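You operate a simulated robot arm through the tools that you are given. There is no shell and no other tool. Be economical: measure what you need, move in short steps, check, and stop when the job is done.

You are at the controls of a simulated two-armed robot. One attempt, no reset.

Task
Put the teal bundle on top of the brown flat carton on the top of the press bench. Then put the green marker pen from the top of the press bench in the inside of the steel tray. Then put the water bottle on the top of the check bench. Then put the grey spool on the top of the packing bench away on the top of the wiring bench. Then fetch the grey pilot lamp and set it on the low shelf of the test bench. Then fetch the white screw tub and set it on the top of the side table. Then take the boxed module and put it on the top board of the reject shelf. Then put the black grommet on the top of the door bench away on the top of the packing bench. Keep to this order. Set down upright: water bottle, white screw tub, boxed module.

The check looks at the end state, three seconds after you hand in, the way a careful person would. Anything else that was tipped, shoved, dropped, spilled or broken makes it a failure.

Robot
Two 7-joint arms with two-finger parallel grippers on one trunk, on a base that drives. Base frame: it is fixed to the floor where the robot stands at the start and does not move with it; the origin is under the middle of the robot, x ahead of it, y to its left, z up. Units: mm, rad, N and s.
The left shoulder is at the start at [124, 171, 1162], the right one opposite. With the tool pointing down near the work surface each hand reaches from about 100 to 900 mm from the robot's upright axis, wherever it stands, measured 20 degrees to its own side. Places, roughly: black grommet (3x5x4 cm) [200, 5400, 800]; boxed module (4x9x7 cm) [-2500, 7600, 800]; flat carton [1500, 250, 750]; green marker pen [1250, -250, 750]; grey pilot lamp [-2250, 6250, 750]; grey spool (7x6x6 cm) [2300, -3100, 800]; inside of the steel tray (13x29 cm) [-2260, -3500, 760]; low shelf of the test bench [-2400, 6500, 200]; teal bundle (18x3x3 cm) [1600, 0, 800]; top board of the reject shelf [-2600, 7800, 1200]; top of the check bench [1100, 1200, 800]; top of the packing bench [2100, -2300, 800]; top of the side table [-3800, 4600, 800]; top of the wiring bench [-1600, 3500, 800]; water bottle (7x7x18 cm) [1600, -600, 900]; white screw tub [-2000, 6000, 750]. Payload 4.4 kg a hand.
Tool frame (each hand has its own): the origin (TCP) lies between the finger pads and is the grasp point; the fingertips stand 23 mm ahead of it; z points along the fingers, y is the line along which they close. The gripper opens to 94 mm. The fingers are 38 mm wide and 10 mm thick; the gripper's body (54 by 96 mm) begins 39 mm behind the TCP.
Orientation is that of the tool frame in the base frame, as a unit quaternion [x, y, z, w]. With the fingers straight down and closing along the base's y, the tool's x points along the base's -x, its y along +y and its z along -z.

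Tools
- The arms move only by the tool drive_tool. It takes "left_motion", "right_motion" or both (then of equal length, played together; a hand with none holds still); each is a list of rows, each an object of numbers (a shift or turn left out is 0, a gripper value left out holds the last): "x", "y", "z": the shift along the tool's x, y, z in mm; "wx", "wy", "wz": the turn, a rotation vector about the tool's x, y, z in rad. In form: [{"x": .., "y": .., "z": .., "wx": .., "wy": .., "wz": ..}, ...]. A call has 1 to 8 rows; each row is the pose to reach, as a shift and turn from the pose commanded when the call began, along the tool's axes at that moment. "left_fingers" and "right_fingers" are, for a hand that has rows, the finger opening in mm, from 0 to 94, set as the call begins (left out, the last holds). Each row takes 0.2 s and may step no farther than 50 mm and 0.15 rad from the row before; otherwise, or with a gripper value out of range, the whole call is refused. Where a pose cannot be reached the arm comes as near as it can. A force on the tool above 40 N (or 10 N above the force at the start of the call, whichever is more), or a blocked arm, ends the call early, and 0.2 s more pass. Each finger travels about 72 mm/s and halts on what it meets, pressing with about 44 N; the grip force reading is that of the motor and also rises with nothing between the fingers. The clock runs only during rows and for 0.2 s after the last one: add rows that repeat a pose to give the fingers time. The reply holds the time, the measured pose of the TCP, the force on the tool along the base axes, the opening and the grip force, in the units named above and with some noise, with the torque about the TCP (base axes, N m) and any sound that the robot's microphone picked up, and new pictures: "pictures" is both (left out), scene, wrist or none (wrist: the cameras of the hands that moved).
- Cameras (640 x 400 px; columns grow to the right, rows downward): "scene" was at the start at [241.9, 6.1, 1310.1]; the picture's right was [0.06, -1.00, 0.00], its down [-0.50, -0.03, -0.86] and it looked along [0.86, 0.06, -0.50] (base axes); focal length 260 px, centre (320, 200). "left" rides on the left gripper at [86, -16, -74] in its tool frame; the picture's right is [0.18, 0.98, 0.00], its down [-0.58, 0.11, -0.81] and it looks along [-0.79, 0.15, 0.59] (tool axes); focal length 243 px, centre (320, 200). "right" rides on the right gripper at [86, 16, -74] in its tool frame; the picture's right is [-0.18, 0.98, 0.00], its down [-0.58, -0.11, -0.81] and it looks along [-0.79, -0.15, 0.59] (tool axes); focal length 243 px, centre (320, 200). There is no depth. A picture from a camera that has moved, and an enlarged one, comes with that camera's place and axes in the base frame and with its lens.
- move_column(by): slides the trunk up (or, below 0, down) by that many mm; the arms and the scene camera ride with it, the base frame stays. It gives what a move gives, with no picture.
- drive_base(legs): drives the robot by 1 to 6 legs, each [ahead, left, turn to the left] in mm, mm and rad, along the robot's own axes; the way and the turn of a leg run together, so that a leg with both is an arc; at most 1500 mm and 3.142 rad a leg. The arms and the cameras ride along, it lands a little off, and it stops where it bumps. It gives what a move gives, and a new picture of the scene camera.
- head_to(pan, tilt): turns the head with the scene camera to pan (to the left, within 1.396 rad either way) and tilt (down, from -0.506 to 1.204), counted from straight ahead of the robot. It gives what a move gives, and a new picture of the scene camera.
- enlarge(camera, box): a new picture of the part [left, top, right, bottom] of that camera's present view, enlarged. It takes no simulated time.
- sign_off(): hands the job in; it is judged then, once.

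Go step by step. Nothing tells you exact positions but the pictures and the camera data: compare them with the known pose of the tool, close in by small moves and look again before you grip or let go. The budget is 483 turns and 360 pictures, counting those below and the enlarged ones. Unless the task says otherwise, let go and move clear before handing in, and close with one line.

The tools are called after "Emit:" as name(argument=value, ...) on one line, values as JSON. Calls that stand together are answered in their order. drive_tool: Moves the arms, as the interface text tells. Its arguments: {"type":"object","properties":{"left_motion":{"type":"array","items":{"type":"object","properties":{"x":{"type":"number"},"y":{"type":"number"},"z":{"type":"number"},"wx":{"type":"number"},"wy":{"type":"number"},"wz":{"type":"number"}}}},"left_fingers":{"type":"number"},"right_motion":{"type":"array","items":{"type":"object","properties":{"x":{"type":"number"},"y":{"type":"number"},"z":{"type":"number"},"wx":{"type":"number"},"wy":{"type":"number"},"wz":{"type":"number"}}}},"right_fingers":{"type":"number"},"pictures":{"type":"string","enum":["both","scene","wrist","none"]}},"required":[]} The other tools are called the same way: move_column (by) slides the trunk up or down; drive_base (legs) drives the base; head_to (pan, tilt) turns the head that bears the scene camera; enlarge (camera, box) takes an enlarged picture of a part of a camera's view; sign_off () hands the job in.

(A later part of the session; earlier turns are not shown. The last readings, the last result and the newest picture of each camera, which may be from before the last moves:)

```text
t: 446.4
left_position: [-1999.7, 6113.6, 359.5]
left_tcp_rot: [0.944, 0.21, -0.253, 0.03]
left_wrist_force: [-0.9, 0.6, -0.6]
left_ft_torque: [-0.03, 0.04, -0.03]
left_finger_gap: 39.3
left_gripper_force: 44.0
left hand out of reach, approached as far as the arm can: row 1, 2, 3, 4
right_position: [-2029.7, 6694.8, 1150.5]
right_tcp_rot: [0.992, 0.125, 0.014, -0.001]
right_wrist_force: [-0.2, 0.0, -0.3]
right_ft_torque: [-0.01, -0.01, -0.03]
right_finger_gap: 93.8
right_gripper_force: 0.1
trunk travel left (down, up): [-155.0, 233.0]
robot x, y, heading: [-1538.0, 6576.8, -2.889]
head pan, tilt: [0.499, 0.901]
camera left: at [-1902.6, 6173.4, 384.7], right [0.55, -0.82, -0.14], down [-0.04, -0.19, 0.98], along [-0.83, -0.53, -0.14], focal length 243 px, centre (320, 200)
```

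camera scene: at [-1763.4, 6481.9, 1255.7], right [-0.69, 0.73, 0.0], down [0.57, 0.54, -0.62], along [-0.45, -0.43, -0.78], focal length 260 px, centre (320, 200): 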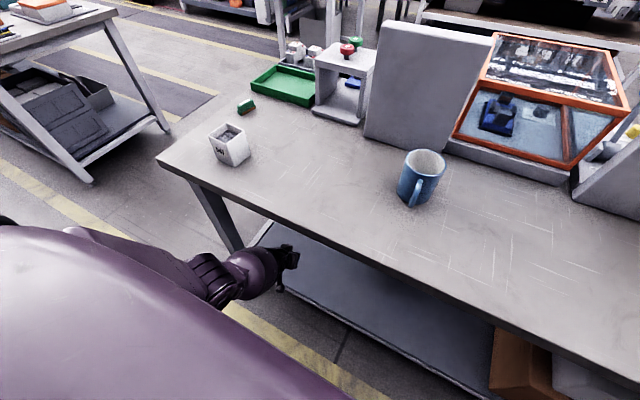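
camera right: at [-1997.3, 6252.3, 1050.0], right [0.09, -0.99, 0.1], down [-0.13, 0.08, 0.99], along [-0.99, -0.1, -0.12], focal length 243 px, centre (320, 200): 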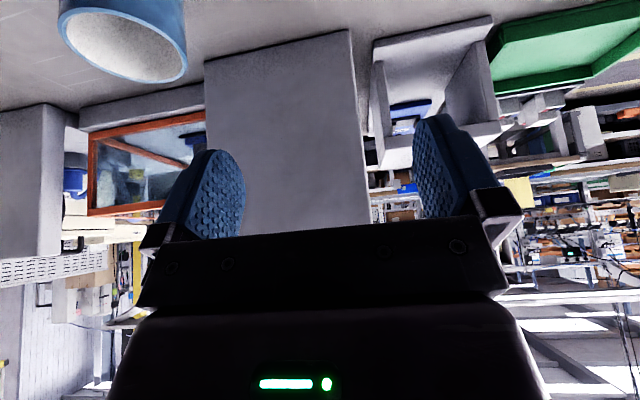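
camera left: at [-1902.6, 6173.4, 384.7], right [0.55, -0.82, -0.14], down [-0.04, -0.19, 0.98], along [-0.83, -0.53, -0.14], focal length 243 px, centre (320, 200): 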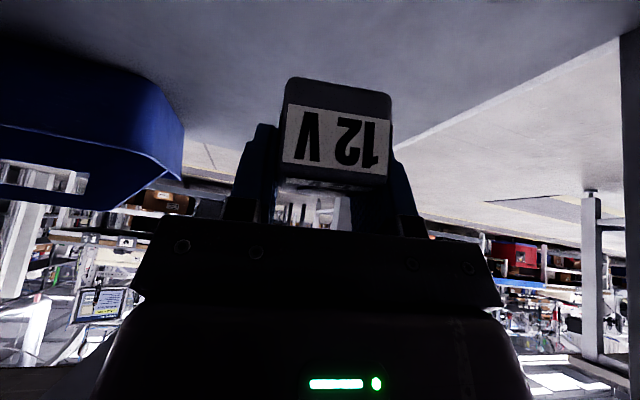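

The arm is at full extension, so I'll lower the trunk in small steps while watching the hand.

Emit:
move_column(by=-30)

```text
t: 447.2
left_position: [-1997.9, 6112.0, 332.2]
left_tcp_rot: [0.944, 0.209, -0.254, 0.03]
left_wrist_force: [-0.2, 0.3, -0.4]
left_ft_torque: [-0.01, -0.03, 0.04]
left_finger_gap: 39.2
left_gripper_force: 44.1
right_position: [-2027.8, 6692.5, 1123.4]
right_tcp_rot: [0.992, 0.126, 0.012, -0.002]
right_wrist_force: [0.5, 0.9, 1.0]
right_ft_torque: [0.0, 0.05, 0.0]
right_finger_gap: 94.0
right_gripper_force: 0.0
trunk travel left (down, up): [-125.0, 263.0]
robot x, y, heading: [-1542.0, 6578.6, -2.884]
head pan, tilt: [0.499, 0.901]
```

That was well behaved (-27 mm). I'll lower a further 70 mm.

Emit:
move_column(by=-70)

Emit:
drive_tool(left_motion=[{"x": -16, "y": -3, "z": 11}, {"x": -32, "y": -7, "z": 22}], pictures="both")

```text
t: 448.2
left_position: [-1998.9, 6112.7, 262.7]
left_tcp_rot: [0.944, 0.209, -0.255, 0.03]
left_wrist_force: [-0.4, 0.1, -0.8]
left_ft_torque: [0.01, 0.01, -0.01]
left_finger_gap: 39.1
left_gripper_force: 44.5
right_position: [-2028.5, 6693.6, 1051.4]
right_tcp_rot: [0.992, 0.125, 0.012, -0.002]
right_wrist_force: [0.2, 1.1, 0.5]
right_ft_torque: [0.01, 0.02, -0.03]
right_finger_gap: 94.1
right_gripper_force: 0.1
trunk travel left (down, up): [-55.0, 333.0]
robot x, y, heading: [-1542.1, 6579.5, -2.886]
head pan, tilt: [0.499, 0.901]
```

```text
t: 448.8
left_position: [-2033.4, 6104.1, 257.6]
left_tcp_rot: [0.944, 0.21, -0.253, 0.029]
left_wrist_force: [0.4, -0.2, -1.0]
left_ft_torque: [-0.03, 0.02, 0.0]
left_finger_gap: 39.3
left_gripper_force: 44.1
right_position: [-2029.7, 6693.5, 1050.8]
right_tcp_rot: [0.992, 0.126, 0.013, -0.001]
right_wrist_force: [-0.2, 0.3, 0.5]
right_ft_torque: [-0.01, 0.01, 0.02]
right_finger_gap: 93.8
right_gripper_force: 0.0
trunk travel left (down, up): [-55.0, 333.0]
robot x, y, heading: [-1535.4, 6577.1, -2.881]
head pan, tilt: [0.499, 0.901]
camera scene: at [-1857.8, 6457.1, 1131.4], right [-0.69, 0.73, 0.0], down [0.57, 0.54, -0.62], along [-0.45, -0.43, -0.78], focal length 260 px, centre (320, 200)
camera left: at [-1938.2, 6163.0, 281.6], right [0.55, -0.82, -0.14], down [-0.04, -0.19, 0.98], along [-0.83, -0.53, -0.13], focal length 243 px, centre (320, 200)
```

scene: 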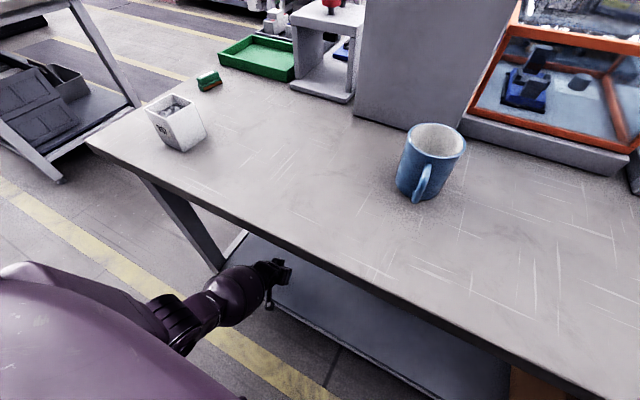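
left: 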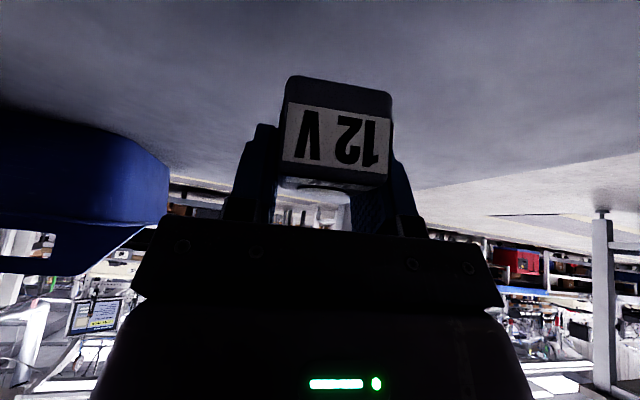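

I'm now well over the shelf and the tilt matches. I'll lower until contact.

Emit:
drive_tool(left_motion=[{"x": 5, "z": 9}, {"x": 10, "z": 18}, {"x": 15, "z": 26}, {"x": 20, "z": 35}, {"x": 24, "z": 43}, {"x": 28, "z": 50}, {"x": 32, "z": 57}, {"x": 36, "z": 64}], pictures="wrist")

```text
t: 450.6
left_position: [-2025.4, 6110.6, 222.8]
left_tcp_rot: [0.944, 0.209, -0.254, 0.03]
left_wrist_force: [-0.4, -0.1, 3.9]
left_ft_torque: [-0.12, 0.03, 0.01]
left_finger_gap: 39.3
left_gripper_force: 43.8
left hand out of reach, approached as far as the arm can: row 4, 5, 6, 7, 8
right_position: [-2029.6, 6692.8, 1051.1]
right_tcp_rot: [0.992, 0.126, 0.014, -0.002]
right_wrist_force: [-0.2, -1.3, 0.4]
right_ft_torque: [0.0, -0.02, -0.02]
right_finger_gap: 94.0
right_gripper_force: 0.1
trunk travel left (down, up): [-55.0, 333.0]
robot x, y, heading: [-1541.3, 6579.9, -2.881]
head pan, tilt: [0.499, 0.901]
camera left: at [-1928.3, 6170.7, 247.0], right [0.55, -0.82, -0.14], down [-0.04, -0.19, 0.98], along [-0.84, -0.53, -0.13], focal length 243 px, centre (320, 200)
```

left: 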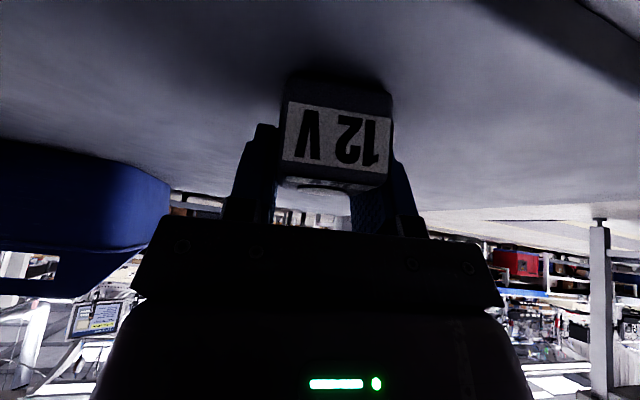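

A light contact force has appeared. I'll confirm with a tiny trunk step.

Emit:
move_column(by=-5)

```text
t: 451.0
left_position: [-2027.1, 6110.8, 221.2]
left_tcp_rot: [0.943, 0.21, -0.255, 0.032]
left_wrist_force: [6.6, 3.5, 21.9]
left_ft_torque: [-0.32, -0.24, 0.13]
left_finger_gap: 39.4
left_gripper_force: 43.5
right_position: [-2028.3, 6693.7, 1050.2]
right_tcp_rot: [0.992, 0.126, 0.013, -0.002]
right_wrist_force: [1.2, 0.2, 0.1]
right_ft_torque: [0.0, 0.01, 0.0]
right_finger_gap: 94.1
right_gripper_force: 0.1
trunk travel left (down, up): [-53.0, 335.0]
robot x, y, heading: [-1541.3, 6574.9, -2.882]
head pan, tilt: [0.499, 0.901]
stopped: the force on the tool passed its limit at 45 N (the readings are from after the stop); the commanded pose is now the measured one
```

The lamp is firmly on the shelf. I'll relax 2 mm, open the fingers, and withdraw up and back.

Emit:
move_column(by=3)

Emit:
drive_tool(left_motion=[{"z": 0}, {"z": 0}, {"z": 0}], left_fingers=70, pictures="wrist")

```text
t: 451.5
left_position: [-2023.5, 6111.1, 223.1]
left_tcp_rot: [0.944, 0.21, -0.253, 0.03]
left_wrist_force: [-0.6, -0.2, -0.5]
left_ft_torque: [-0.01, 0.02, 0.01]
left_finger_gap: 39.1
left_gripper_force: 44.2
right_position: [-2029.4, 6693.1, 1052.3]
right_tcp_rot: [0.992, 0.127, 0.013, -0.002]
right_wrist_force: [-0.3, 0.2, -0.6]
right_ft_torque: [-0.01, -0.02, 0.02]
right_finger_gap: 94.2
right_gripper_force: 0.0
trunk travel left (down, up): [-56.0, 332.0]
robot x, y, heading: [-1538.6, 6574.7, -2.882]
head pan, tilt: [0.499, 0.901]
```

```text
t: 452.3
left_position: [-2025.3, 6110.7, 223.6]
left_tcp_rot: [0.944, 0.21, -0.253, 0.03]
left_wrist_force: [0.0, 0.0, 0.3]
left_ft_torque: [-0.03, 0.03, 0.01]
left_finger_gap: 70.0
left_gripper_force: 0.1
right_position: [-2028.3, 6693.2, 1052.1]
right_tcp_rot: [0.992, 0.127, 0.013, -0.003]
right_wrist_force: [-0.2, 0.4, 0.1]
right_ft_torque: [-0.04, -0.01, 0.03]
right_finger_gap: 93.8
right_gripper_force: 0.0
trunk travel left (down, up): [-56.0, 332.0]
robot x, y, heading: [-1541.6, 6576.7, -2.88]
head pan, tilt: [0.499, 0.901]
camera left: at [-1928.7, 6170.4, 248.3], right [0.55, -0.82, -0.14], down [-0.04, -0.19, 0.98], along [-0.84, -0.53, -0.13], focal length 243 px, centre (320, 200)
```

left: 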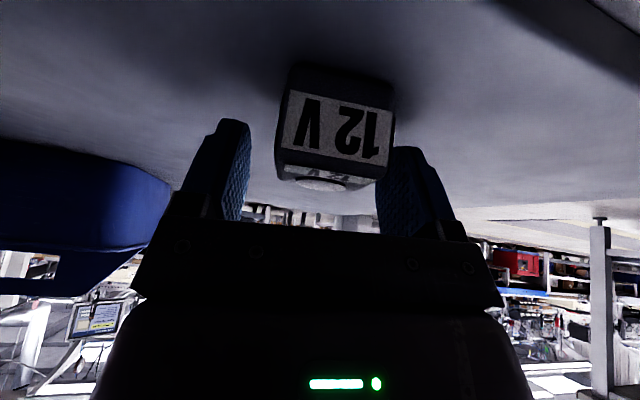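

The lamp stands on the shelf. I'll raise the trunk and drive straight back out.

Emit:
move_column(by=90)

Emit:
drive_base(legs=[[-350, 0, 0]])

```text
t: 453.6
left_position: [-2144.3, 6073.9, 437.2]
left_tcp_rot: [0.904, 0.208, -0.372, 0.033]
left_wrist_force: [-0.1, 0.7, 0.3]
left_ft_torque: [0.01, 0.02, 0.03]
left_finger_gap: 70.0
left_gripper_force: 0.1
right_position: [-2030.2, 6688.4, 1136.8]
right_tcp_rot: [0.992, 0.127, 0.018, -0.005]
right_wrist_force: [0.4, -0.8, 0.5]
right_ft_torque: [0.01, -0.02, 0.0]
right_finger_gap: 94.0
right_gripper_force: 0.0
trunk travel left (down, up): [-146.0, 242.0]
robot x, y, heading: [-1541.5, 6576.1, -2.883]
head pan, tilt: [0.499, 0.901]
```

```text
t: 454.2
left_position: [-2141.3, 6073.7, 449.2]
left_tcp_rot: [0.902, 0.209, -0.376, 0.037]
left_wrist_force: [-0.1, -0.5, 0.6]
left_ft_torque: [0.03, -0.07, -0.03]
left_finger_gap: 70.1
left_gripper_force: 0.1
right_position: [-2025.1, 6693.5, 1147.8]
right_tcp_rot: [0.992, 0.128, 0.01, -0.002]
right_wrist_force: [0.2, -0.1, -0.4]
right_ft_torque: [-0.03, 0.0, 0.02]
right_finger_gap: 94.3
right_gripper_force: 0.1
trunk travel left (down, up): [-146.0, 242.0]
robot x, y, heading: [-1537.4, 6581.8, -2.881]
head pan, tilt: [0.499, 0.901]
stopped in leg 1: the robot was blocked; the commanded pose is now the measured one
camera scene: at [-1765.4, 6480.9, 1248.4], right [-0.69, 0.72, 0.0], down [0.57, 0.54, -0.62], along [-0.45, -0.43, -0.78], focal length 260 px, centre (320, 200)
```

scene: 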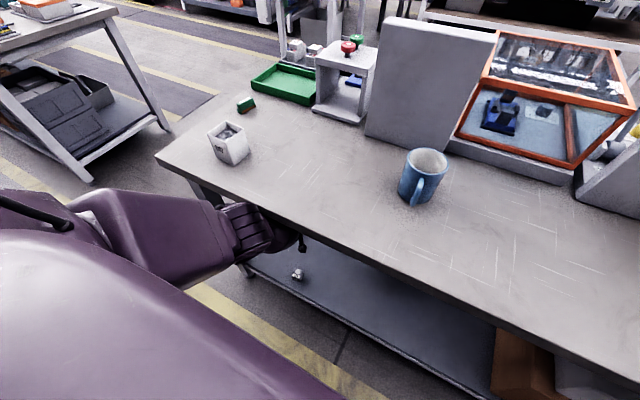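

When the trunk rose, the arm swung up under the bench top and is now touching it. I'll lower the trunk a bit and draw the hand down and back.

Emit:
move_column(by=-35)

Emit:
drive_tool(left_motion=[{"z": 0}], pictures="both")

```text
t: 455.0
left_position: [-2140.3, 6074.7, 411.0]
left_tcp_rot: [0.902, 0.21, -0.375, 0.038]
left_wrist_force: [0.3, -0.1, 0.7]
left_ft_torque: [0.02, -0.03, 0.01]
left_finger_gap: 69.9
left_gripper_force: 0.1
right_position: [-2025.2, 6693.4, 1109.7]
right_tcp_rot: [0.992, 0.128, 0.012, -0.002]
right_wrist_force: [-0.7, 0.6, 1.2]
right_ft_torque: [0.0, 0.03, -0.01]
right_finger_gap: 93.9
right_gripper_force: 0.2
trunk travel left (down, up): [-111.0, 277.0]
robot x, y, heading: [-1534.2, 6578.5, -2.882]
head pan, tilt: [0.499, 0.901]
```

```text
t: 455.4
left_position: [-2139.2, 6073.7, 407.4]
left_tcp_rot: [0.903, 0.21, -0.373, 0.037]
left_wrist_force: [-0.2, 0.1, 0.6]
left_ft_torque: [-0.01, 0.01, -0.01]
left_finger_gap: 70.0
left_gripper_force: 0.1
right_position: [-2027.4, 6692.4, 1108.1]
right_tcp_rot: [0.992, 0.128, 0.014, -0.002]
right_wrist_force: [0.5, 0.1, -0.6]
right_ft_torque: [0.01, -0.03, 0.03]
right_finger_gap: 94.1
right_gripper_force: 0.1
trunk travel left (down, up): [-111.0, 277.0]
robot x, y, heading: [-1534.4, 6577.5, -2.884]
head pan, tilt: [0.499, 0.901]
camera scene: at [-1803.8, 6470.6, 1202.8], right [-0.69, 0.72, 0.0], down [0.57, 0.54, -0.62], along [-0.45, -0.43, -0.78], focal length 260 px, centre (320, 200)
camera left: at [-2041.2, 6135.9, 404.8], right [0.52, -0.83, -0.21], down [0.21, -0.12, 0.97], along [-0.83, -0.55, 0.11], focal length 243 px, centre (320, 200)
```

scene: 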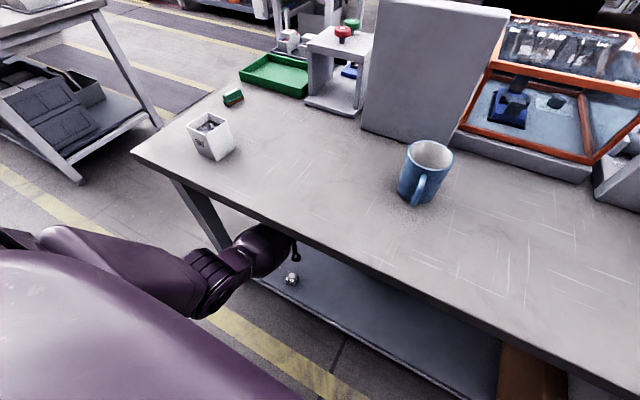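
left: 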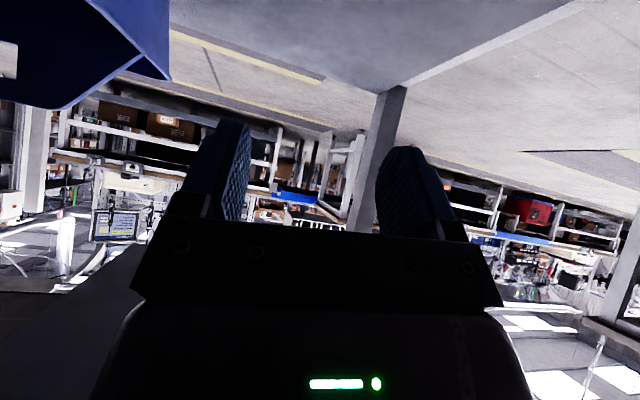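

Nothing on the bench moved and the lamp is still in place. I'll drive back slowly.

Emit:
drive_base(legs=[[-60, 0, 0], [-290, 0, 0]])

```text
t: 458.0
left_position: [-1800.5, 6163.0, 408.6]
left_tcp_rot: [0.903, 0.211, -0.373, 0.037]
left_wrist_force: [-0.5, 0.4, 0.0]
left_ft_torque: [-0.01, -0.02, 0.0]
left_finger_gap: 69.9
left_gripper_force: 0.0
right_position: [-1690.1, 6780.8, 1106.5]
right_tcp_rot: [0.991, 0.13, 0.014, -0.003]
right_wrist_force: [-0.5, -0.1, -0.1]
right_ft_torque: [0.01, 0.05, 0.01]
right_finger_gap: 94.1
right_gripper_force: 0.1
trunk travel left (down, up): [-111.0, 277.0]
robot x, y, heading: [-1201.2, 6669.8, -2.873]
head pan, tilt: [0.499, 0.901]
camera scene: at [-1466.1, 6560.3, 1202.8], right [-0.69, 0.72, 0.0], down [0.57, 0.54, -0.62], along [-0.45, -0.43, -0.78], focal length 260 px, centre (320, 200)
```

scene: 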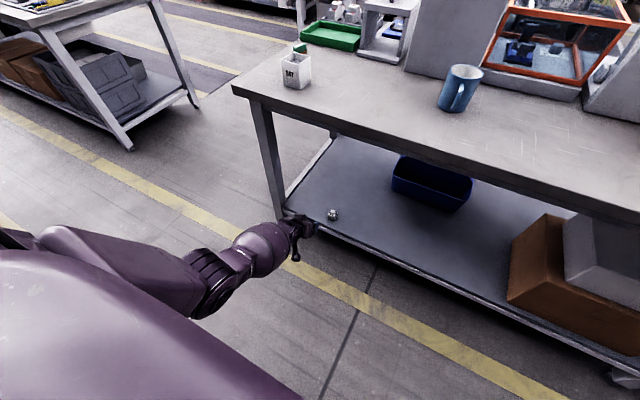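

The lamp stays on the shelf. Next is the white tub: I'll bring the left hand back up and level it, away from the bench edge.

Emit:
drive_tool(left_motion=[{"x": -2, "z": -42, "wy": 0.08}, {"x": -6, "z": -84, "wy": 0.17}, {"x": -12, "z": -126, "wy": 0.27}, {"x": -20, "z": -168, "wy": 0.38}, {"x": -28, "z": -210, "wy": 0.5}, {"x": -36, "y": 6, "z": -250, "wy": 0.62}, {"x": -36, "y": 6, "z": -270, "wy": 0.75}], left_fingers=94, pictures="none")

```text
t: 459.6
left_position: [-1642.2, 6206.1, 626.9]
left_tcp_rot: [0.977, 0.21, -0.014, -0.042]
left_wrist_force: [0.2, -0.1, -0.1]
left_ft_torque: [-0.01, -0.03, -0.02]
left_finger_gap: 93.9
left_gripper_force: 0.1
right_position: [-1689.9, 6780.6, 1105.4]
right_tcp_rot: [0.991, 0.13, 0.013, -0.002]
right_wrist_force: [0.0, 0.1, 0.4]
right_ft_torque: [0.02, -0.01, 0.01]
right_finger_gap: 94.1
right_gripper_force: 0.1
trunk travel left (down, up): [-111.0, 277.0]
robot x, y, heading: [-1197.8, 6669.8, -2.877]
head pan, tilt: [0.499, 0.901]
```

Emit:
move_column(by=120)

Emit:
drive_tool(left_motion=[{"z": -45, "wx": -0.02, "wz": 0.03}, {"z": -90, "wx": -0.04, "wz": 0.06}, {"z": -135, "wx": -0.06, "wz": 0.1}, {"z": -180, "wx": -0.088, "wz": 0.13}, {"z": -225, "wx": -0.088, "wz": 0.16}, {"z": -270, "wx": -0.088, "wz": 0.16}], pictures="none")

Emit:
head_to(pan=0.2, tilt=0.6)

```text
t: 461.1
left_position: [-1643.9, 6206.5, 743.9]
left_tcp_rot: [0.977, 0.21, -0.014, -0.043]
left_wrist_force: [0.0, -0.4, 0.2]
left_ft_torque: [0.0, 0.0, 0.0]
left_finger_gap: 93.8
left_gripper_force: 0.0
right_position: [-1691.2, 6781.1, 1224.9]
right_tcp_rot: [0.991, 0.13, 0.015, -0.001]
right_wrist_force: [0.0, 0.2, -0.3]
right_ft_torque: [0.0, 0.0, 0.0]
right_finger_gap: 94.1
right_gripper_force: 0.2
trunk travel left (down, up): [-231.0, 157.0]
robot x, y, heading: [-1201.9, 6666.0, -2.877]
head pan, tilt: [0.499, 0.901]
```

```text
t: 462.5
left_position: [-1630.4, 6184.2, 1016.4]
left_tcp_rot: [0.991, 0.131, -0.009, 0.002]
left_wrist_force: [0.6, 0.5, 0.2]
left_ft_torque: [0.04, -0.01, 0.03]
left_finger_gap: 93.9
left_gripper_force: 0.0
right_position: [-1689.6, 6782.2, 1227.1]
right_tcp_rot: [0.991, 0.13, 0.013, -0.002]
right_wrist_force: [0.1, -0.4, 0.2]
right_ft_torque: [-0.02, 0.0, 0.0]
right_finger_gap: 93.9
right_gripper_force: 0.1
trunk travel left (down, up): [-231.0, 157.0]
robot x, y, heading: [-1200.5, 6666.2, -2.88]
head pan, tilt: [0.499, 0.901]
```

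```text
t: 463.3
left_position: [-1631.7, 6183.8, 1015.4]
left_tcp_rot: [0.991, 0.131, -0.01, 0.003]
left_wrist_force: [-0.4, 0.5, 0.1]
left_ft_torque: [-0.01, 0.04, 0.01]
left_finger_gap: 94.2
left_gripper_force: 0.0
right_position: [-1690.4, 6782.7, 1227.3]
right_tcp_rot: [0.991, 0.129, 0.014, -0.003]
right_wrist_force: [-0.7, -0.5, -0.2]
right_ft_torque: [0.02, -0.04, 0.01]
right_finger_gap: 93.9
right_gripper_force: 0.0
trunk travel left (down, up): [-231.0, 157.0]
robot x, y, heading: [-1201.1, 6675.3, -2.877]
head pan, tilt: [0.201, 0.6]
camera scene: at [-1380.2, 6602.6, 1365.3], right [-0.45, 0.89, 0.0], down [0.51, 0.25, -0.82], along [-0.74, -0.37, -0.57], focal length 260 px, centre (320, 200)
```

scene: 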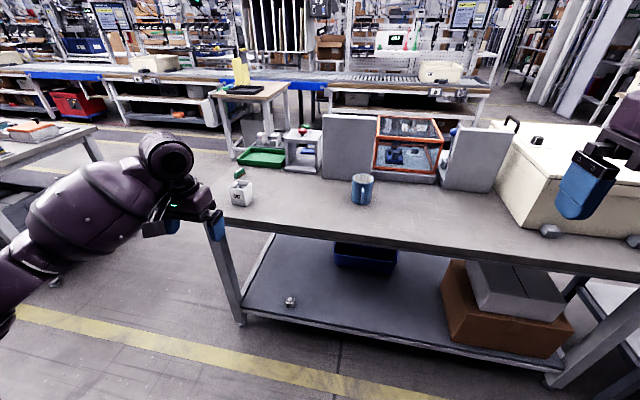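

The lamp is visible on the low shelf. The tub is at about (-1983, 5974), so I'll move the base so it's in front of the left arm.

Emit:
drive_base(legs=[[0, 320, 0], [280, 0, 0]])

Emit:
head_to(pan=0.0, tilt=0.7)

```text
t: 468.2
left_position: [-1822.0, 5804.6, 1015.3]
left_tcp_rot: [0.991, 0.131, -0.009, 0.002]
left_wrist_force: [-0.9, -0.2, -0.5]
left_ft_torque: [0.0, -0.01, 0.02]
left_finger_gap: 93.9
left_gripper_force: 0.1
right_position: [-1880.7, 6403.4, 1227.8]
right_tcp_rot: [0.992, 0.129, 0.014, -0.003]
right_wrist_force: [0.9, -0.1, -0.7]
right_ft_torque: [-0.01, -0.02, 0.01]
right_finger_gap: 93.8
right_gripper_force: 0.2
trunk travel left (down, up): [-231.0, 157.0]
robot x, y, heading: [-1389.6, 6289.4, -2.885]
head pan, tilt: [0.201, 0.6]
camera scene: at [-1570.9, 6223.7, 1365.3], right [-0.45, 0.89, 0.0], down [0.51, 0.25, -0.82], along [-0.74, -0.37, -0.57], focal length 260 px, centre (320, 200)
```

scene: 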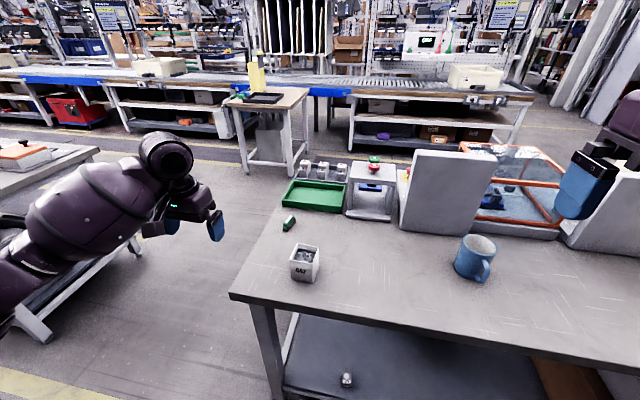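

```text
t: 469.0
left_position: [-1821.8, 5806.3, 1014.6]
left_tcp_rot: [0.991, 0.132, -0.01, 0.002]
left_wrist_force: [0.2, -0.9, 0.1]
left_ft_torque: [-0.03, 0.0, 0.04]
left_finger_gap: 94.0
left_gripper_force: 0.1
right_position: [-1878.9, 6402.4, 1227.0]
right_tcp_rot: [0.992, 0.129, 0.014, -0.003]
right_wrist_force: [0.0, -0.1, 0.1]
right_ft_torque: [0.02, 0.01, 0.02]
right_finger_gap: 93.8
right_gripper_force: 0.0
trunk travel left (down, up): [-231.0, 157.0]
robot x, y, heading: [-1387.8, 6290.0, -2.881]
head pan, tilt: [0.0, 0.7]
camera scene: at [-1573.0, 6241.3, 1356.8], right [-0.26, 0.97, 0.0], down [0.62, 0.17, -0.77], along [-0.74, -0.2, -0.64], focal length 260 px, centre (320, 200)
```

scene: 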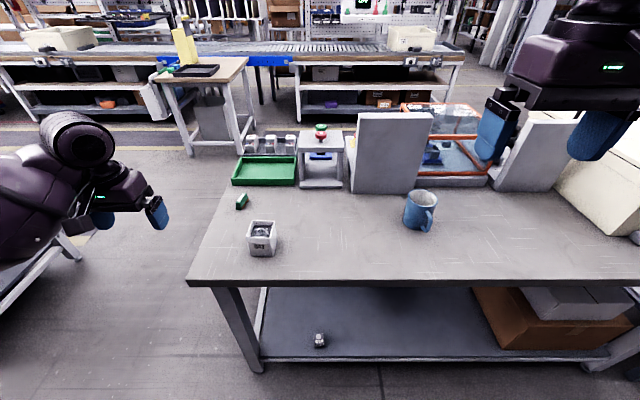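

The tub's top centre is at about (-1985, 5979). I'll move the left hand over it.

Emit:
drive_tool(left_motion=[{"x": -22, "y": -42}, {"x": -44, "y": -84}, {"x": -66, "y": -126}, {"x": -88, "y": -168}, {"x": -112, "y": -209}, {"x": -112, "y": -209, "z": 45}], pictures="both")

```text
t: 470.4
left_position: [-1984.1, 5978.0, 969.8]
left_tcp_rot: [0.991, 0.132, -0.01, 0.003]
left_wrist_force: [-0.1, 0.3, 0.8]
left_ft_torque: [0.05, -0.02, 0.02]
left_finger_gap: 93.9
left_gripper_force: 0.1
right_position: [-1880.1, 6401.6, 1226.2]
right_tcp_rot: [0.991, 0.129, 0.014, -0.003]
right_wrist_force: [0.7, -0.7, 0.0]
right_ft_torque: [0.02, 0.03, 0.01]
right_finger_gap: 94.1
right_gripper_force: 0.1
trunk travel left (down, up): [-231.0, 157.0]
robot x, y, heading: [-1389.7, 6288.2, -2.885]
head pan, tilt: [0.0, 0.7]
camera scene: at [-1573.4, 6239.9, 1356.5], right [-0.26, 0.97, 0.0], down [0.62, 0.17, -0.76], along [-0.74, -0.2, -0.64], focal length 260 px, centre (320, 200)
camera left: at [-1903.4, 6015.9, 1044.0], right [0.43, -0.9, 0.0], down [-0.52, -0.25, 0.82], along [-0.74, -0.35, -0.58], focal length 243 px, centre (320, 200)
```

scene: 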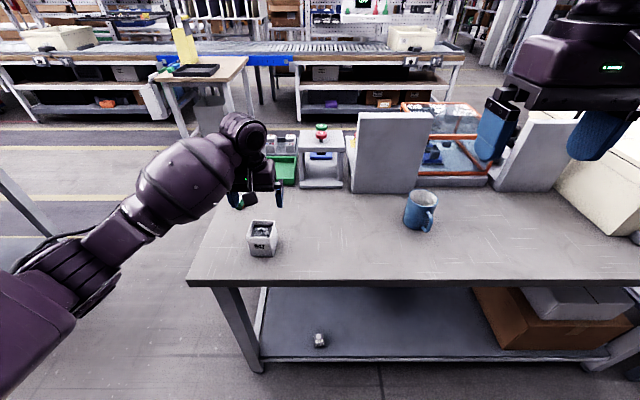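
left: 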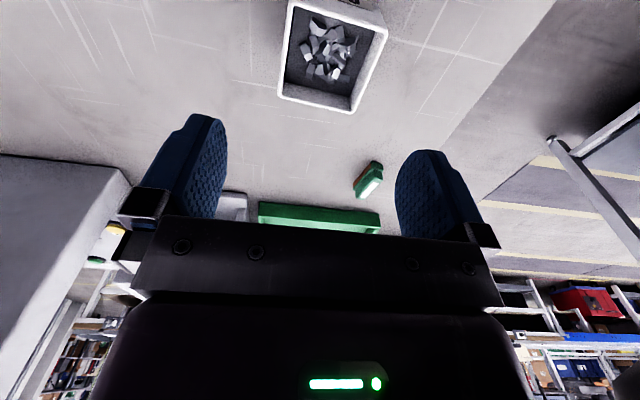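

The tub is centred to within a few mm, with a slight yaw. I'll adjust and descend around it.

Emit:
drive_tool(left_motion=[{"x": 6, "z": 35, "wz": 0.04}, {"x": 6, "z": 70, "wz": 0.075}, {"x": 6, "z": 85, "wz": 0.075}], pictures="wrist")

```text
t: 471.2
left_position: [-1979.7, 5979.1, 886.2]
left_tcp_rot: [0.996, 0.094, -0.009, 0.002]
left_wrist_force: [0.5, -0.5, -0.7]
left_ft_torque: [-0.03, -0.02, -0.01]
left_finger_gap: 94.1
left_gripper_force: 0.2
right_position: [-1881.1, 6402.4, 1227.4]
right_tcp_rot: [0.992, 0.129, 0.014, -0.002]
right_wrist_force: [-0.1, -0.7, 0.0]
right_ft_torque: [0.03, 0.02, -0.04]
right_finger_gap: 94.0
right_gripper_force: 0.1
trunk travel left (down, up): [-231.0, 157.0]
robot x, y, heading: [-1390.0, 6288.0, -2.881]
head pan, tilt: [0.0, 0.7]
camera left: at [-1896.1, 6011.9, 960.2], right [0.36, -0.93, 0.0], down [-0.54, -0.21, 0.82], along [-0.76, -0.3, -0.58], focal length 243 px, centre (320, 200)
```

left: 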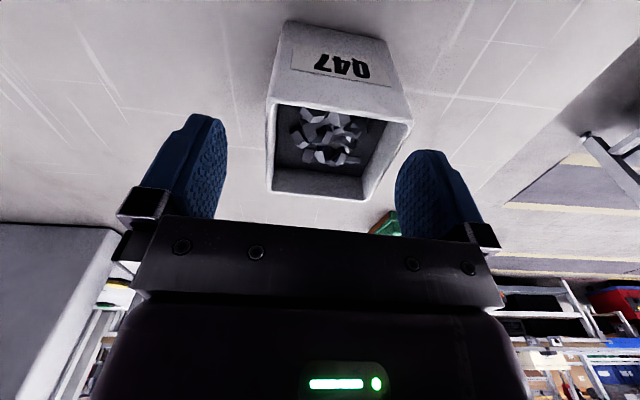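

I'll shift 6 mm toward the right finger, descend to grip height and close.

Emit:
drive_tool(left_motion=[{"y": 6, "z": 20}, {"y": 6, "z": 40}], pictures="wrist")

Emit:
drive_tool(left_motion=[{"z": 0}, {"z": 0}, {"z": 0}, {"z": 0}], left_fingers=40, pictures="wrist")

```text
t: 471.8
left_position: [-1980.9, 5974.0, 846.7]
left_tcp_rot: [0.996, 0.094, -0.01, 0.003]
left_wrist_force: [-0.3, -0.3, -0.1]
left_ft_torque: [0.0, 0.0, 0.01]
left_finger_gap: 94.1
left_gripper_force: 0.0
right_position: [-1880.7, 6403.0, 1227.2]
right_tcp_rot: [0.992, 0.129, 0.014, -0.002]
right_wrist_force: [0.5, -0.5, -0.7]
right_ft_torque: [0.0, -0.01, -0.02]
right_finger_gap: 94.1
right_gripper_force: 0.1
trunk travel left (down, up): [-231.0, 157.0]
robot x, y, heading: [-1390.7, 6290.3, -2.878]
head pan, tilt: [0.0, 0.7]
camera left: at [-1896.4, 6006.1, 920.6], right [0.36, -0.93, 0.0], down [-0.54, -0.21, 0.82], along [-0.76, -0.3, -0.57], focal length 243 px, centre (320, 200)
```

left: 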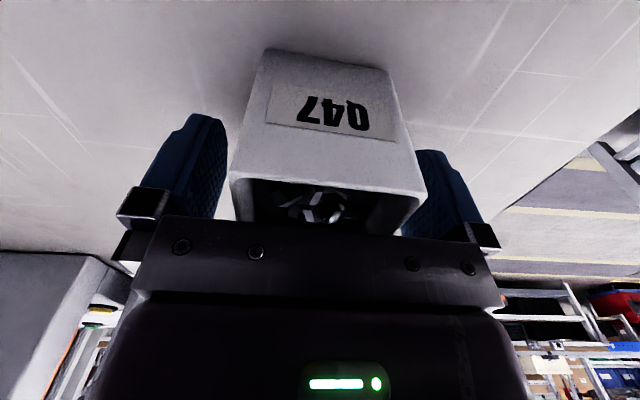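

```text
t: 472.8
left_position: [-1980.4, 5973.5, 848.3]
left_tcp_rot: [0.995, 0.094, -0.01, 0.002]
left_wrist_force: [-0.2, -0.6, 0.1]
left_ft_torque: [0.05, 0.07, -0.05]
left_finger_gap: 62.0
left_gripper_force: 44.0
right_position: [-1879.2, 6403.2, 1227.1]
right_tcp_rot: [0.992, 0.129, 0.013, -0.002]
right_wrist_force: [-0.2, -0.3, 0.3]
right_ft_torque: [0.0, 0.01, -0.01]
right_finger_gap: 94.2
right_gripper_force: 0.0
trunk travel left (down, up): [-231.0, 157.0]
robot x, y, heading: [-1390.3, 6290.9, -2.883]
head pan, tilt: [0.0, 0.7]
camera left: at [-1896.2, 6006.1, 921.0], right [0.36, -0.93, 0.0], down [-0.54, -0.21, 0.82], along [-0.76, -0.3, -0.57], focal length 243 px, centre (320, 200)
```

left: 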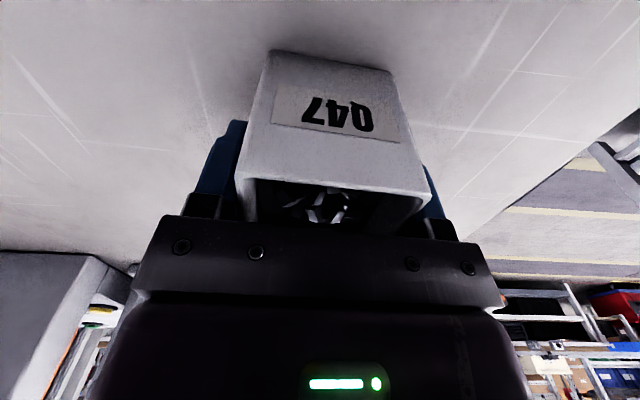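

The tub is gripped at 62 mm. I'll lift it slowly, keeping it level.

Emit:
drive_tool(left_motion=[{"z": -15}, {"z": -35}, {"z": -65}, {"z": -100}, {"z": -140}, {"z": -175}], pictures="both")

```text
t: 474.2
left_position: [-1975.9, 5974.7, 1024.4]
left_tcp_rot: [0.996, 0.094, -0.01, 0.003]
left_wrist_force: [0.3, -0.3, -1.9]
left_ft_torque: [-0.02, 0.02, -0.03]
left_finger_gap: 61.7
left_gripper_force: 44.3
right_position: [-1879.5, 6404.3, 1228.2]
right_tcp_rot: [0.992, 0.128, 0.014, -0.002]
right_wrist_force: [0.2, -0.9, -0.4]
right_ft_torque: [0.02, 0.04, 0.01]
right_finger_gap: 93.9
right_gripper_force: 0.0
trunk travel left (down, up): [-231.0, 157.0]
robot x, y, heading: [-1387.2, 6291.3, -2.877]
head pan, tilt: [0.0, 0.7]
camera scene: at [-1572.7, 6241.6, 1356.9], right [-0.26, 0.97, 0.0], down [0.62, 0.17, -0.77], along [-0.74, -0.2, -0.64], focal length 260 px, centre (320, 200)
camera left: at [-1891.6, 6007.4, 1097.3], right [0.36, -0.93, 0.0], down [-0.54, -0.21, 0.82], along [-0.76, -0.3, -0.58], focal length 243 px, centre (320, 200)
```

scene: 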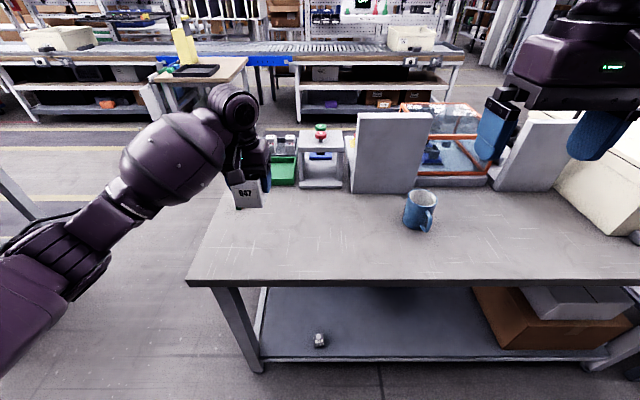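
left: 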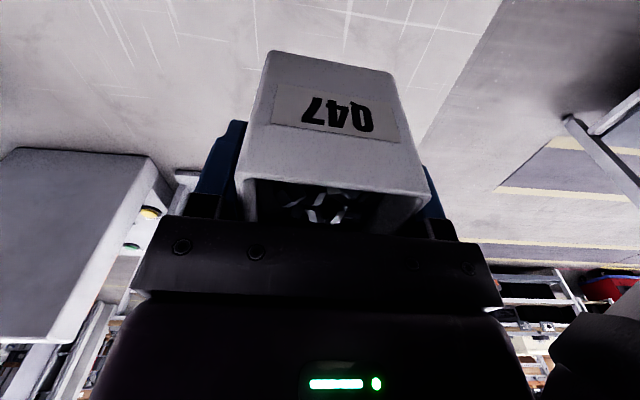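

The tub is held level. The side table stands beyond the gap between the wiring bench and test bench at l≈5430. I'll tuck in, back out, slide left, and drive through the gap.

Emit:
drive_base(legs=[[-300, 0, 0]])

Emit:
drive_tool(left_motion=[{"x": 40}, {"x": 80}, {"x": 120}, {"x": 160}, {"x": 190}], pictures="none")

Emit:
drive_base(legs=[[0, 1000, 0]])

Emit:
head_to(pan=0.0, tilt=0.5)

```text
t: 476.2
left_position: [-1688.9, 6053.1, 1023.6]
left_tcp_rot: [0.996, 0.093, -0.009, 0.003]
left_wrist_force: [0.4, -0.8, -2.8]
left_ft_torque: [0.02, 0.01, 0.0]
left_finger_gap: 61.7
left_gripper_force: 43.9
right_position: [-1592.3, 6481.8, 1227.4]
right_tcp_rot: [0.992, 0.127, 0.014, -0.003]
right_wrist_force: [-0.7, 0.4, 0.7]
right_ft_torque: [0.03, 0.02, 0.01]
right_finger_gap: 94.1
right_gripper_force: 0.1
trunk travel left (down, up): [-231.0, 157.0]
robot x, y, heading: [-1102.9, 6364.3, -2.884]
head pan, tilt: [0.0, 0.7]
camera scene: at [-1285.7, 6318.5, 1356.8], right [-0.26, 0.97, 0.0], down [0.62, 0.17, -0.77], along [-0.74, -0.2, -0.64], focal length 260 px, centre (320, 200)
```

scene: 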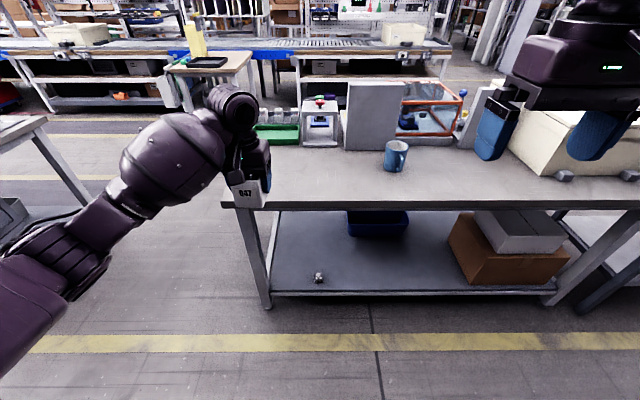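

```text
t: 477.4
left_position: [-1504.6, 6087.1, 1019.5]
left_tcp_rot: [0.996, 0.092, -0.009, 0.003]
left_wrist_force: [-0.3, 0.4, -1.7]
left_ft_torque: [0.04, 0.02, 0.0]
left_finger_gap: 61.5
left_gripper_force: 43.7
right_position: [-1591.6, 6480.1, 1227.0]
right_tcp_rot: [0.992, 0.127, 0.014, -0.002]
right_wrist_force: [-0.8, 0.3, 0.3]
right_ft_torque: [-0.01, -0.02, -0.02]
right_finger_gap: 93.9
right_gripper_force: 0.1
trunk travel left (down, up): [-231.0, 157.0]
robot x, y, heading: [-1103.5, 6363.0, -2.885]
head pan, tilt: [0.0, 0.7]
```

```text
t: 486.5
left_position: [-1246.6, 5124.4, 1019.3]
left_tcp_rot: [0.996, 0.094, -0.01, 0.003]
left_wrist_force: [-0.3, -0.1, -2.4]
left_ft_torque: [0.01, 0.01, -0.01]
left_finger_gap: 61.4
left_gripper_force: 44.0
right_position: [-1335.8, 5516.6, 1227.9]
right_tcp_rot: [0.992, 0.128, 0.014, -0.002]
right_wrist_force: [-0.1, 0.4, -0.3]
right_ft_torque: [-0.04, 0.02, 0.0]
right_finger_gap: 93.9
right_gripper_force: 0.0
trunk travel left (down, up): [-231.0, 157.0]
robot x, y, heading: [-842.8, 5402.6, -2.885]
head pan, tilt: [0.0, 0.7]
camera scene: at [-1029.0, 5355.5, 1356.7], right [-0.26, 0.97, 0.0], down [0.62, 0.17, -0.76], along [-0.74, -0.2, -0.64], focal length 260 px, centre (320, 200)
```

scene: 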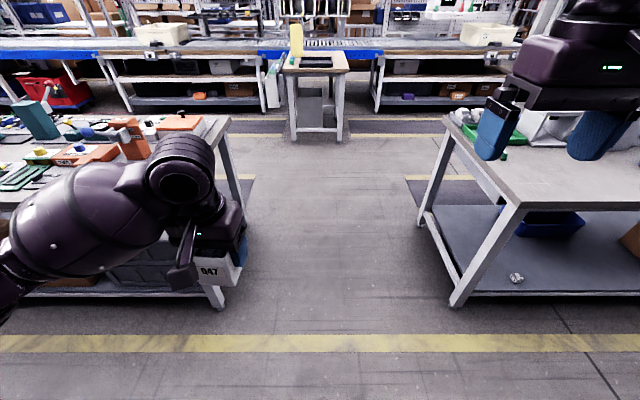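

```text
t: 487.2
left_position: [-1245.9, 5123.1, 1019.6]
left_tcp_rot: [0.996, 0.094, -0.01, 0.002]
left_wrist_force: [-0.1, 0.8, -3.0]
left_ft_torque: [-0.02, 0.06, -0.04]
left_finger_gap: 62.0
left_gripper_force: 44.0
right_position: [-1336.3, 5518.0, 1226.7]
right_tcp_rot: [0.992, 0.129, 0.015, -0.003]
right_wrist_force: [0.4, 0.0, 0.1]
right_ft_torque: [0.01, -0.02, -0.01]
right_finger_gap: 94.0
right_gripper_force: 0.0
trunk travel left (down, up): [-231.0, 157.0]
robot x, y, heading: [-845.6, 5402.5, -2.882]
head pan, tilt: [0.0, 0.499]
camera scene: at [-1034.8, 5354.1, 1374.4], right [-0.26, 0.97, 0.0], down [0.46, 0.12, -0.88], along [-0.85, -0.23, -0.48], focal length 260 px, centre (320, 200)
```

scene: 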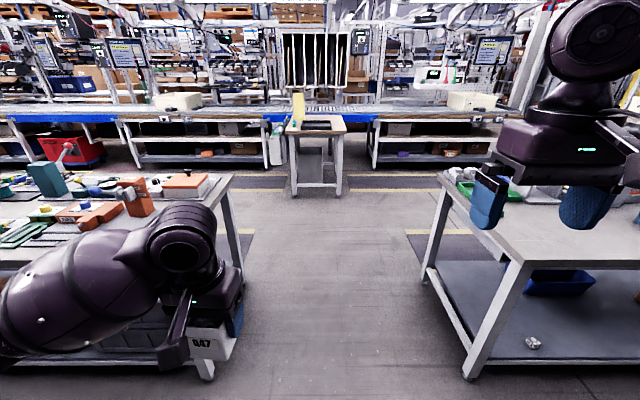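

The side table is straight ahead through the gap. I'll drive toward it.

Emit:
drive_base(legs=[[1400, 0, 0]])

Emit:
head_to(pan=0.0, tilt=0.6)

```text
t: 494.2
left_position: [-2598.6, 4766.9, 1019.1]
left_tcp_rot: [0.996, 0.091, -0.01, 0.003]
left_wrist_force: [-1.0, 0.6, -1.4]
left_ft_torque: [0.0, -0.02, -0.02]
left_finger_gap: 61.9
left_gripper_force: 43.4
right_position: [-2685.8, 5160.2, 1227.0]
right_tcp_rot: [0.992, 0.126, 0.014, -0.002]
right_wrist_force: [-0.1, -0.1, -0.4]
right_ft_torque: [0.03, 0.02, -0.02]
right_finger_gap: 94.2
right_gripper_force: 0.0
trunk travel left (down, up): [-231.0, 157.0]
robot x, y, heading: [-2198.6, 5047.0, -2.885]
head pan, tilt: [0.0, 0.499]
camera scene: at [-2384.9, 4995.6, 1374.4], right [-0.25, 0.97, 0.0], down [0.46, 0.12, -0.88], along [-0.85, -0.22, -0.48], focal length 260 px, centre (320, 200)
```

scene: 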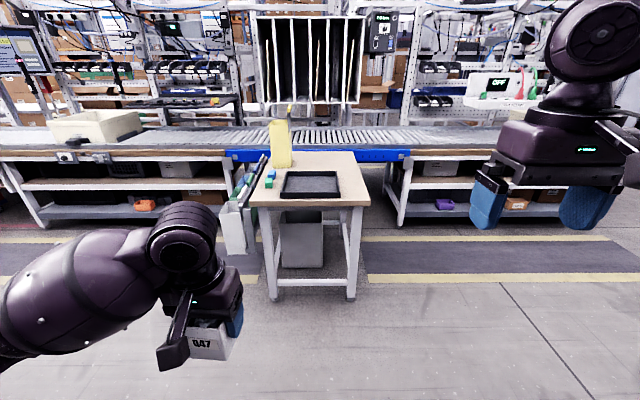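

```text
t: 494.8
left_position: [-2597.5, 4766.2, 1018.9]
left_tcp_rot: [0.996, 0.092, -0.01, 0.003]
left_wrist_force: [-0.6, 0.2, -2.8]
left_ft_torque: [0.0, -0.01, -0.03]
left_finger_gap: 61.8
left_gripper_force: 44.2
right_position: [-2684.4, 5160.8, 1227.9]
right_tcp_rot: [0.992, 0.127, 0.014, -0.003]
right_wrist_force: [0.5, 0.2, -0.1]
right_ft_torque: [0.0, 0.03, 0.02]
right_finger_gap: 94.0
right_gripper_force: 0.1
trunk travel left (down, up): [-231.0, 157.0]
robot x, y, heading: [-2194.4, 5042.3, -2.883]
head pan, tilt: [0.0, 0.6]
camera scene: at [-2382.2, 4996.3, 1365.4], right [-0.25, 0.97, 0.0], down [0.55, 0.14, -0.83], along [-0.8, -0.21, -0.56], focal length 260 px, centre (320, 200)
```

scene: 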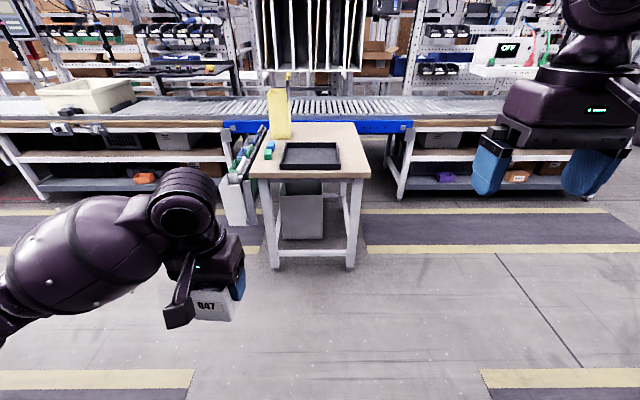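

The side table's top is near z≈740, with a free strip to the right of the black tray. I'll position so the left hand faces that strip.

Emit:
drive_base(legs=[[0, -345, 0], [790, 0, 0]])

Emit:
head_to(pan=0.1, tilt=0.8)

```text
t: 502.3
left_position: [-3446.1, 4905.1, 1019.6]
left_tcp_rot: [0.996, 0.091, -0.009, 0.003]
left_wrist_force: [0.1, -0.8, -1.6]
left_ft_torque: [-0.02, -0.03, 0.01]
left_finger_gap: 61.9
left_gripper_force: 44.4
right_position: [-3534.0, 5299.4, 1227.3]
right_tcp_rot: [0.992, 0.128, 0.014, -0.002]
right_wrist_force: [-0.3, -0.3, 0.0]
right_ft_torque: [-0.03, 0.02, 0.01]
right_finger_gap: 93.9
right_gripper_force: 0.1
trunk travel left (down, up): [-231.0, 157.0]
robot x, y, heading: [-3051.3, 5183.4, -2.884]
head pan, tilt: [0.0, 0.6]
camera scene: at [-3231.3, 5135.1, 1365.3], right [-0.26, 0.97, 0.0], down [0.55, 0.14, -0.82], along [-0.8, -0.21, -0.57], focal length 260 px, centre (320, 200)
```

scene: 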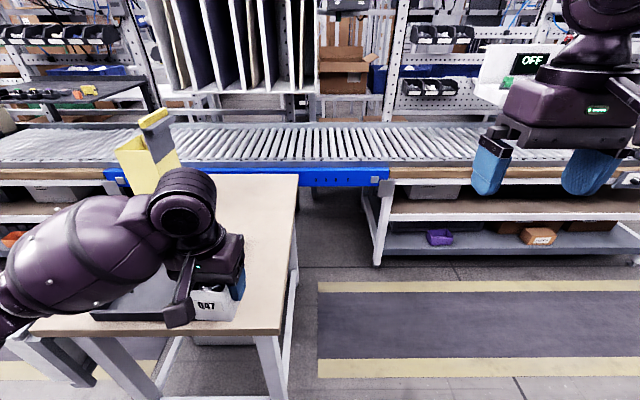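

```text
t: 503.0
left_position: [-3445.4, 4906.0, 1018.6]
left_tcp_rot: [0.996, 0.091, -0.009, 0.002]
left_wrist_force: [0.4, 0.4, -2.8]
left_ft_torque: [0.0, 0.06, 0.01]
left_finger_gap: 61.7
left_gripper_force: 44.5
right_position: [-3533.5, 5298.9, 1227.1]
right_tcp_rot: [0.992, 0.127, 0.014, -0.003]
right_wrist_force: [0.5, -0.1, -0.1]
right_ft_torque: [-0.03, 0.01, -0.05]
right_finger_gap: 93.8
right_gripper_force: 0.1
trunk travel left (down, up): [-231.0, 157.0]
robot x, y, heading: [-3043.2, 5182.2, -2.879]
head pan, tilt: [0.099, 0.799]
camera scene: at [-3221.0, 5129.6, 1348.5], right [-0.35, 0.94, 0.0], down [0.67, 0.25, -0.7], along [-0.65, -0.24, -0.72], focal length 260 px, centre (320, 200)
```

scene: 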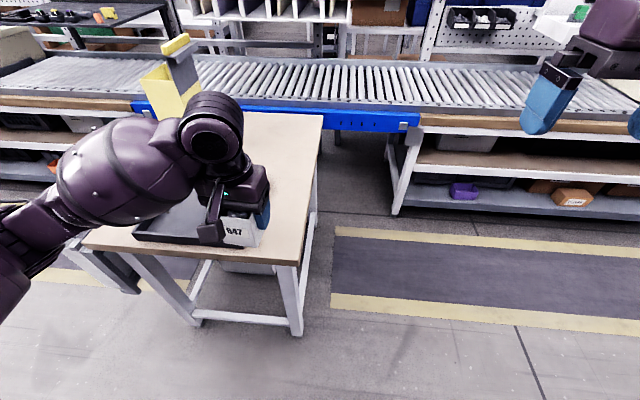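

I'll extend the left hand forward over the strip and check with the wrist camera.

Emit:
drive_tool(left_motion=[{"x": -44, "y": 1}, {"x": -88, "y": 3}, {"x": -132, "y": 4}, {"x": -176, "y": 6}, {"x": -216, "y": 7}, {"x": -216, "y": 7, "z": 45}, {"x": -216, "y": 7, "z": 90}], pictures="both")

```text
t: 504.6
left_position: [-3660.2, 4858.8, 933.8]
left_tcp_rot: [0.996, 0.092, -0.009, 0.003]
left_wrist_force: [-0.6, -0.8, -1.9]
left_ft_torque: [-0.01, 0.0, -0.02]
left_finger_gap: 61.8
left_gripper_force: 44.0
right_position: [-3534.2, 5299.9, 1226.9]
right_tcp_rot: [0.992, 0.127, 0.014, -0.002]
right_wrist_force: [-2.2, -0.7, -0.8]
right_ft_torque: [-0.03, -0.01, 0.01]
right_finger_gap: 93.8
right_gripper_force: 0.0
trunk travel left (down, up): [-231.0, 157.0]
robot x, y, heading: [-3044.2, 5185.5, -2.883]
head pan, tilt: [0.099, 0.799]
camera scene: at [-3221.8, 5129.5, 1348.3], right [-0.35, 0.94, 0.0], down [0.67, 0.25, -0.7], along [-0.65, -0.24, -0.72], focal length 260 px, centre (320, 200)
camera left: at [-3575.4, 4891.2, 1007.9], right [0.36, -0.93, 0.0], down [-0.54, -0.21, 0.82], along [-0.76, -0.3, -0.58], focal length 243 px, centre (320, 200)
```

scene: 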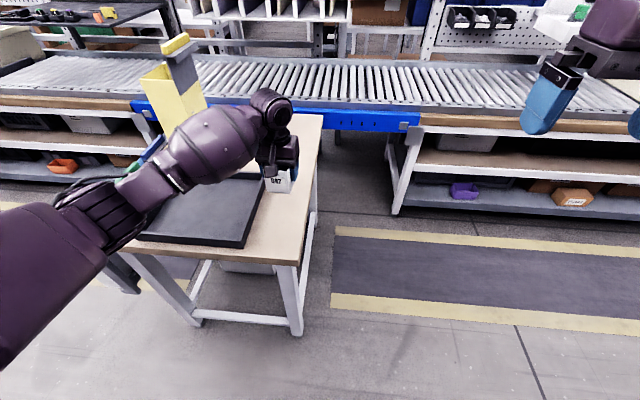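
left: 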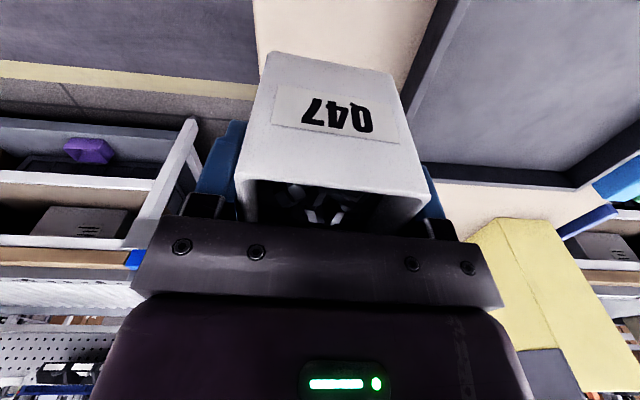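

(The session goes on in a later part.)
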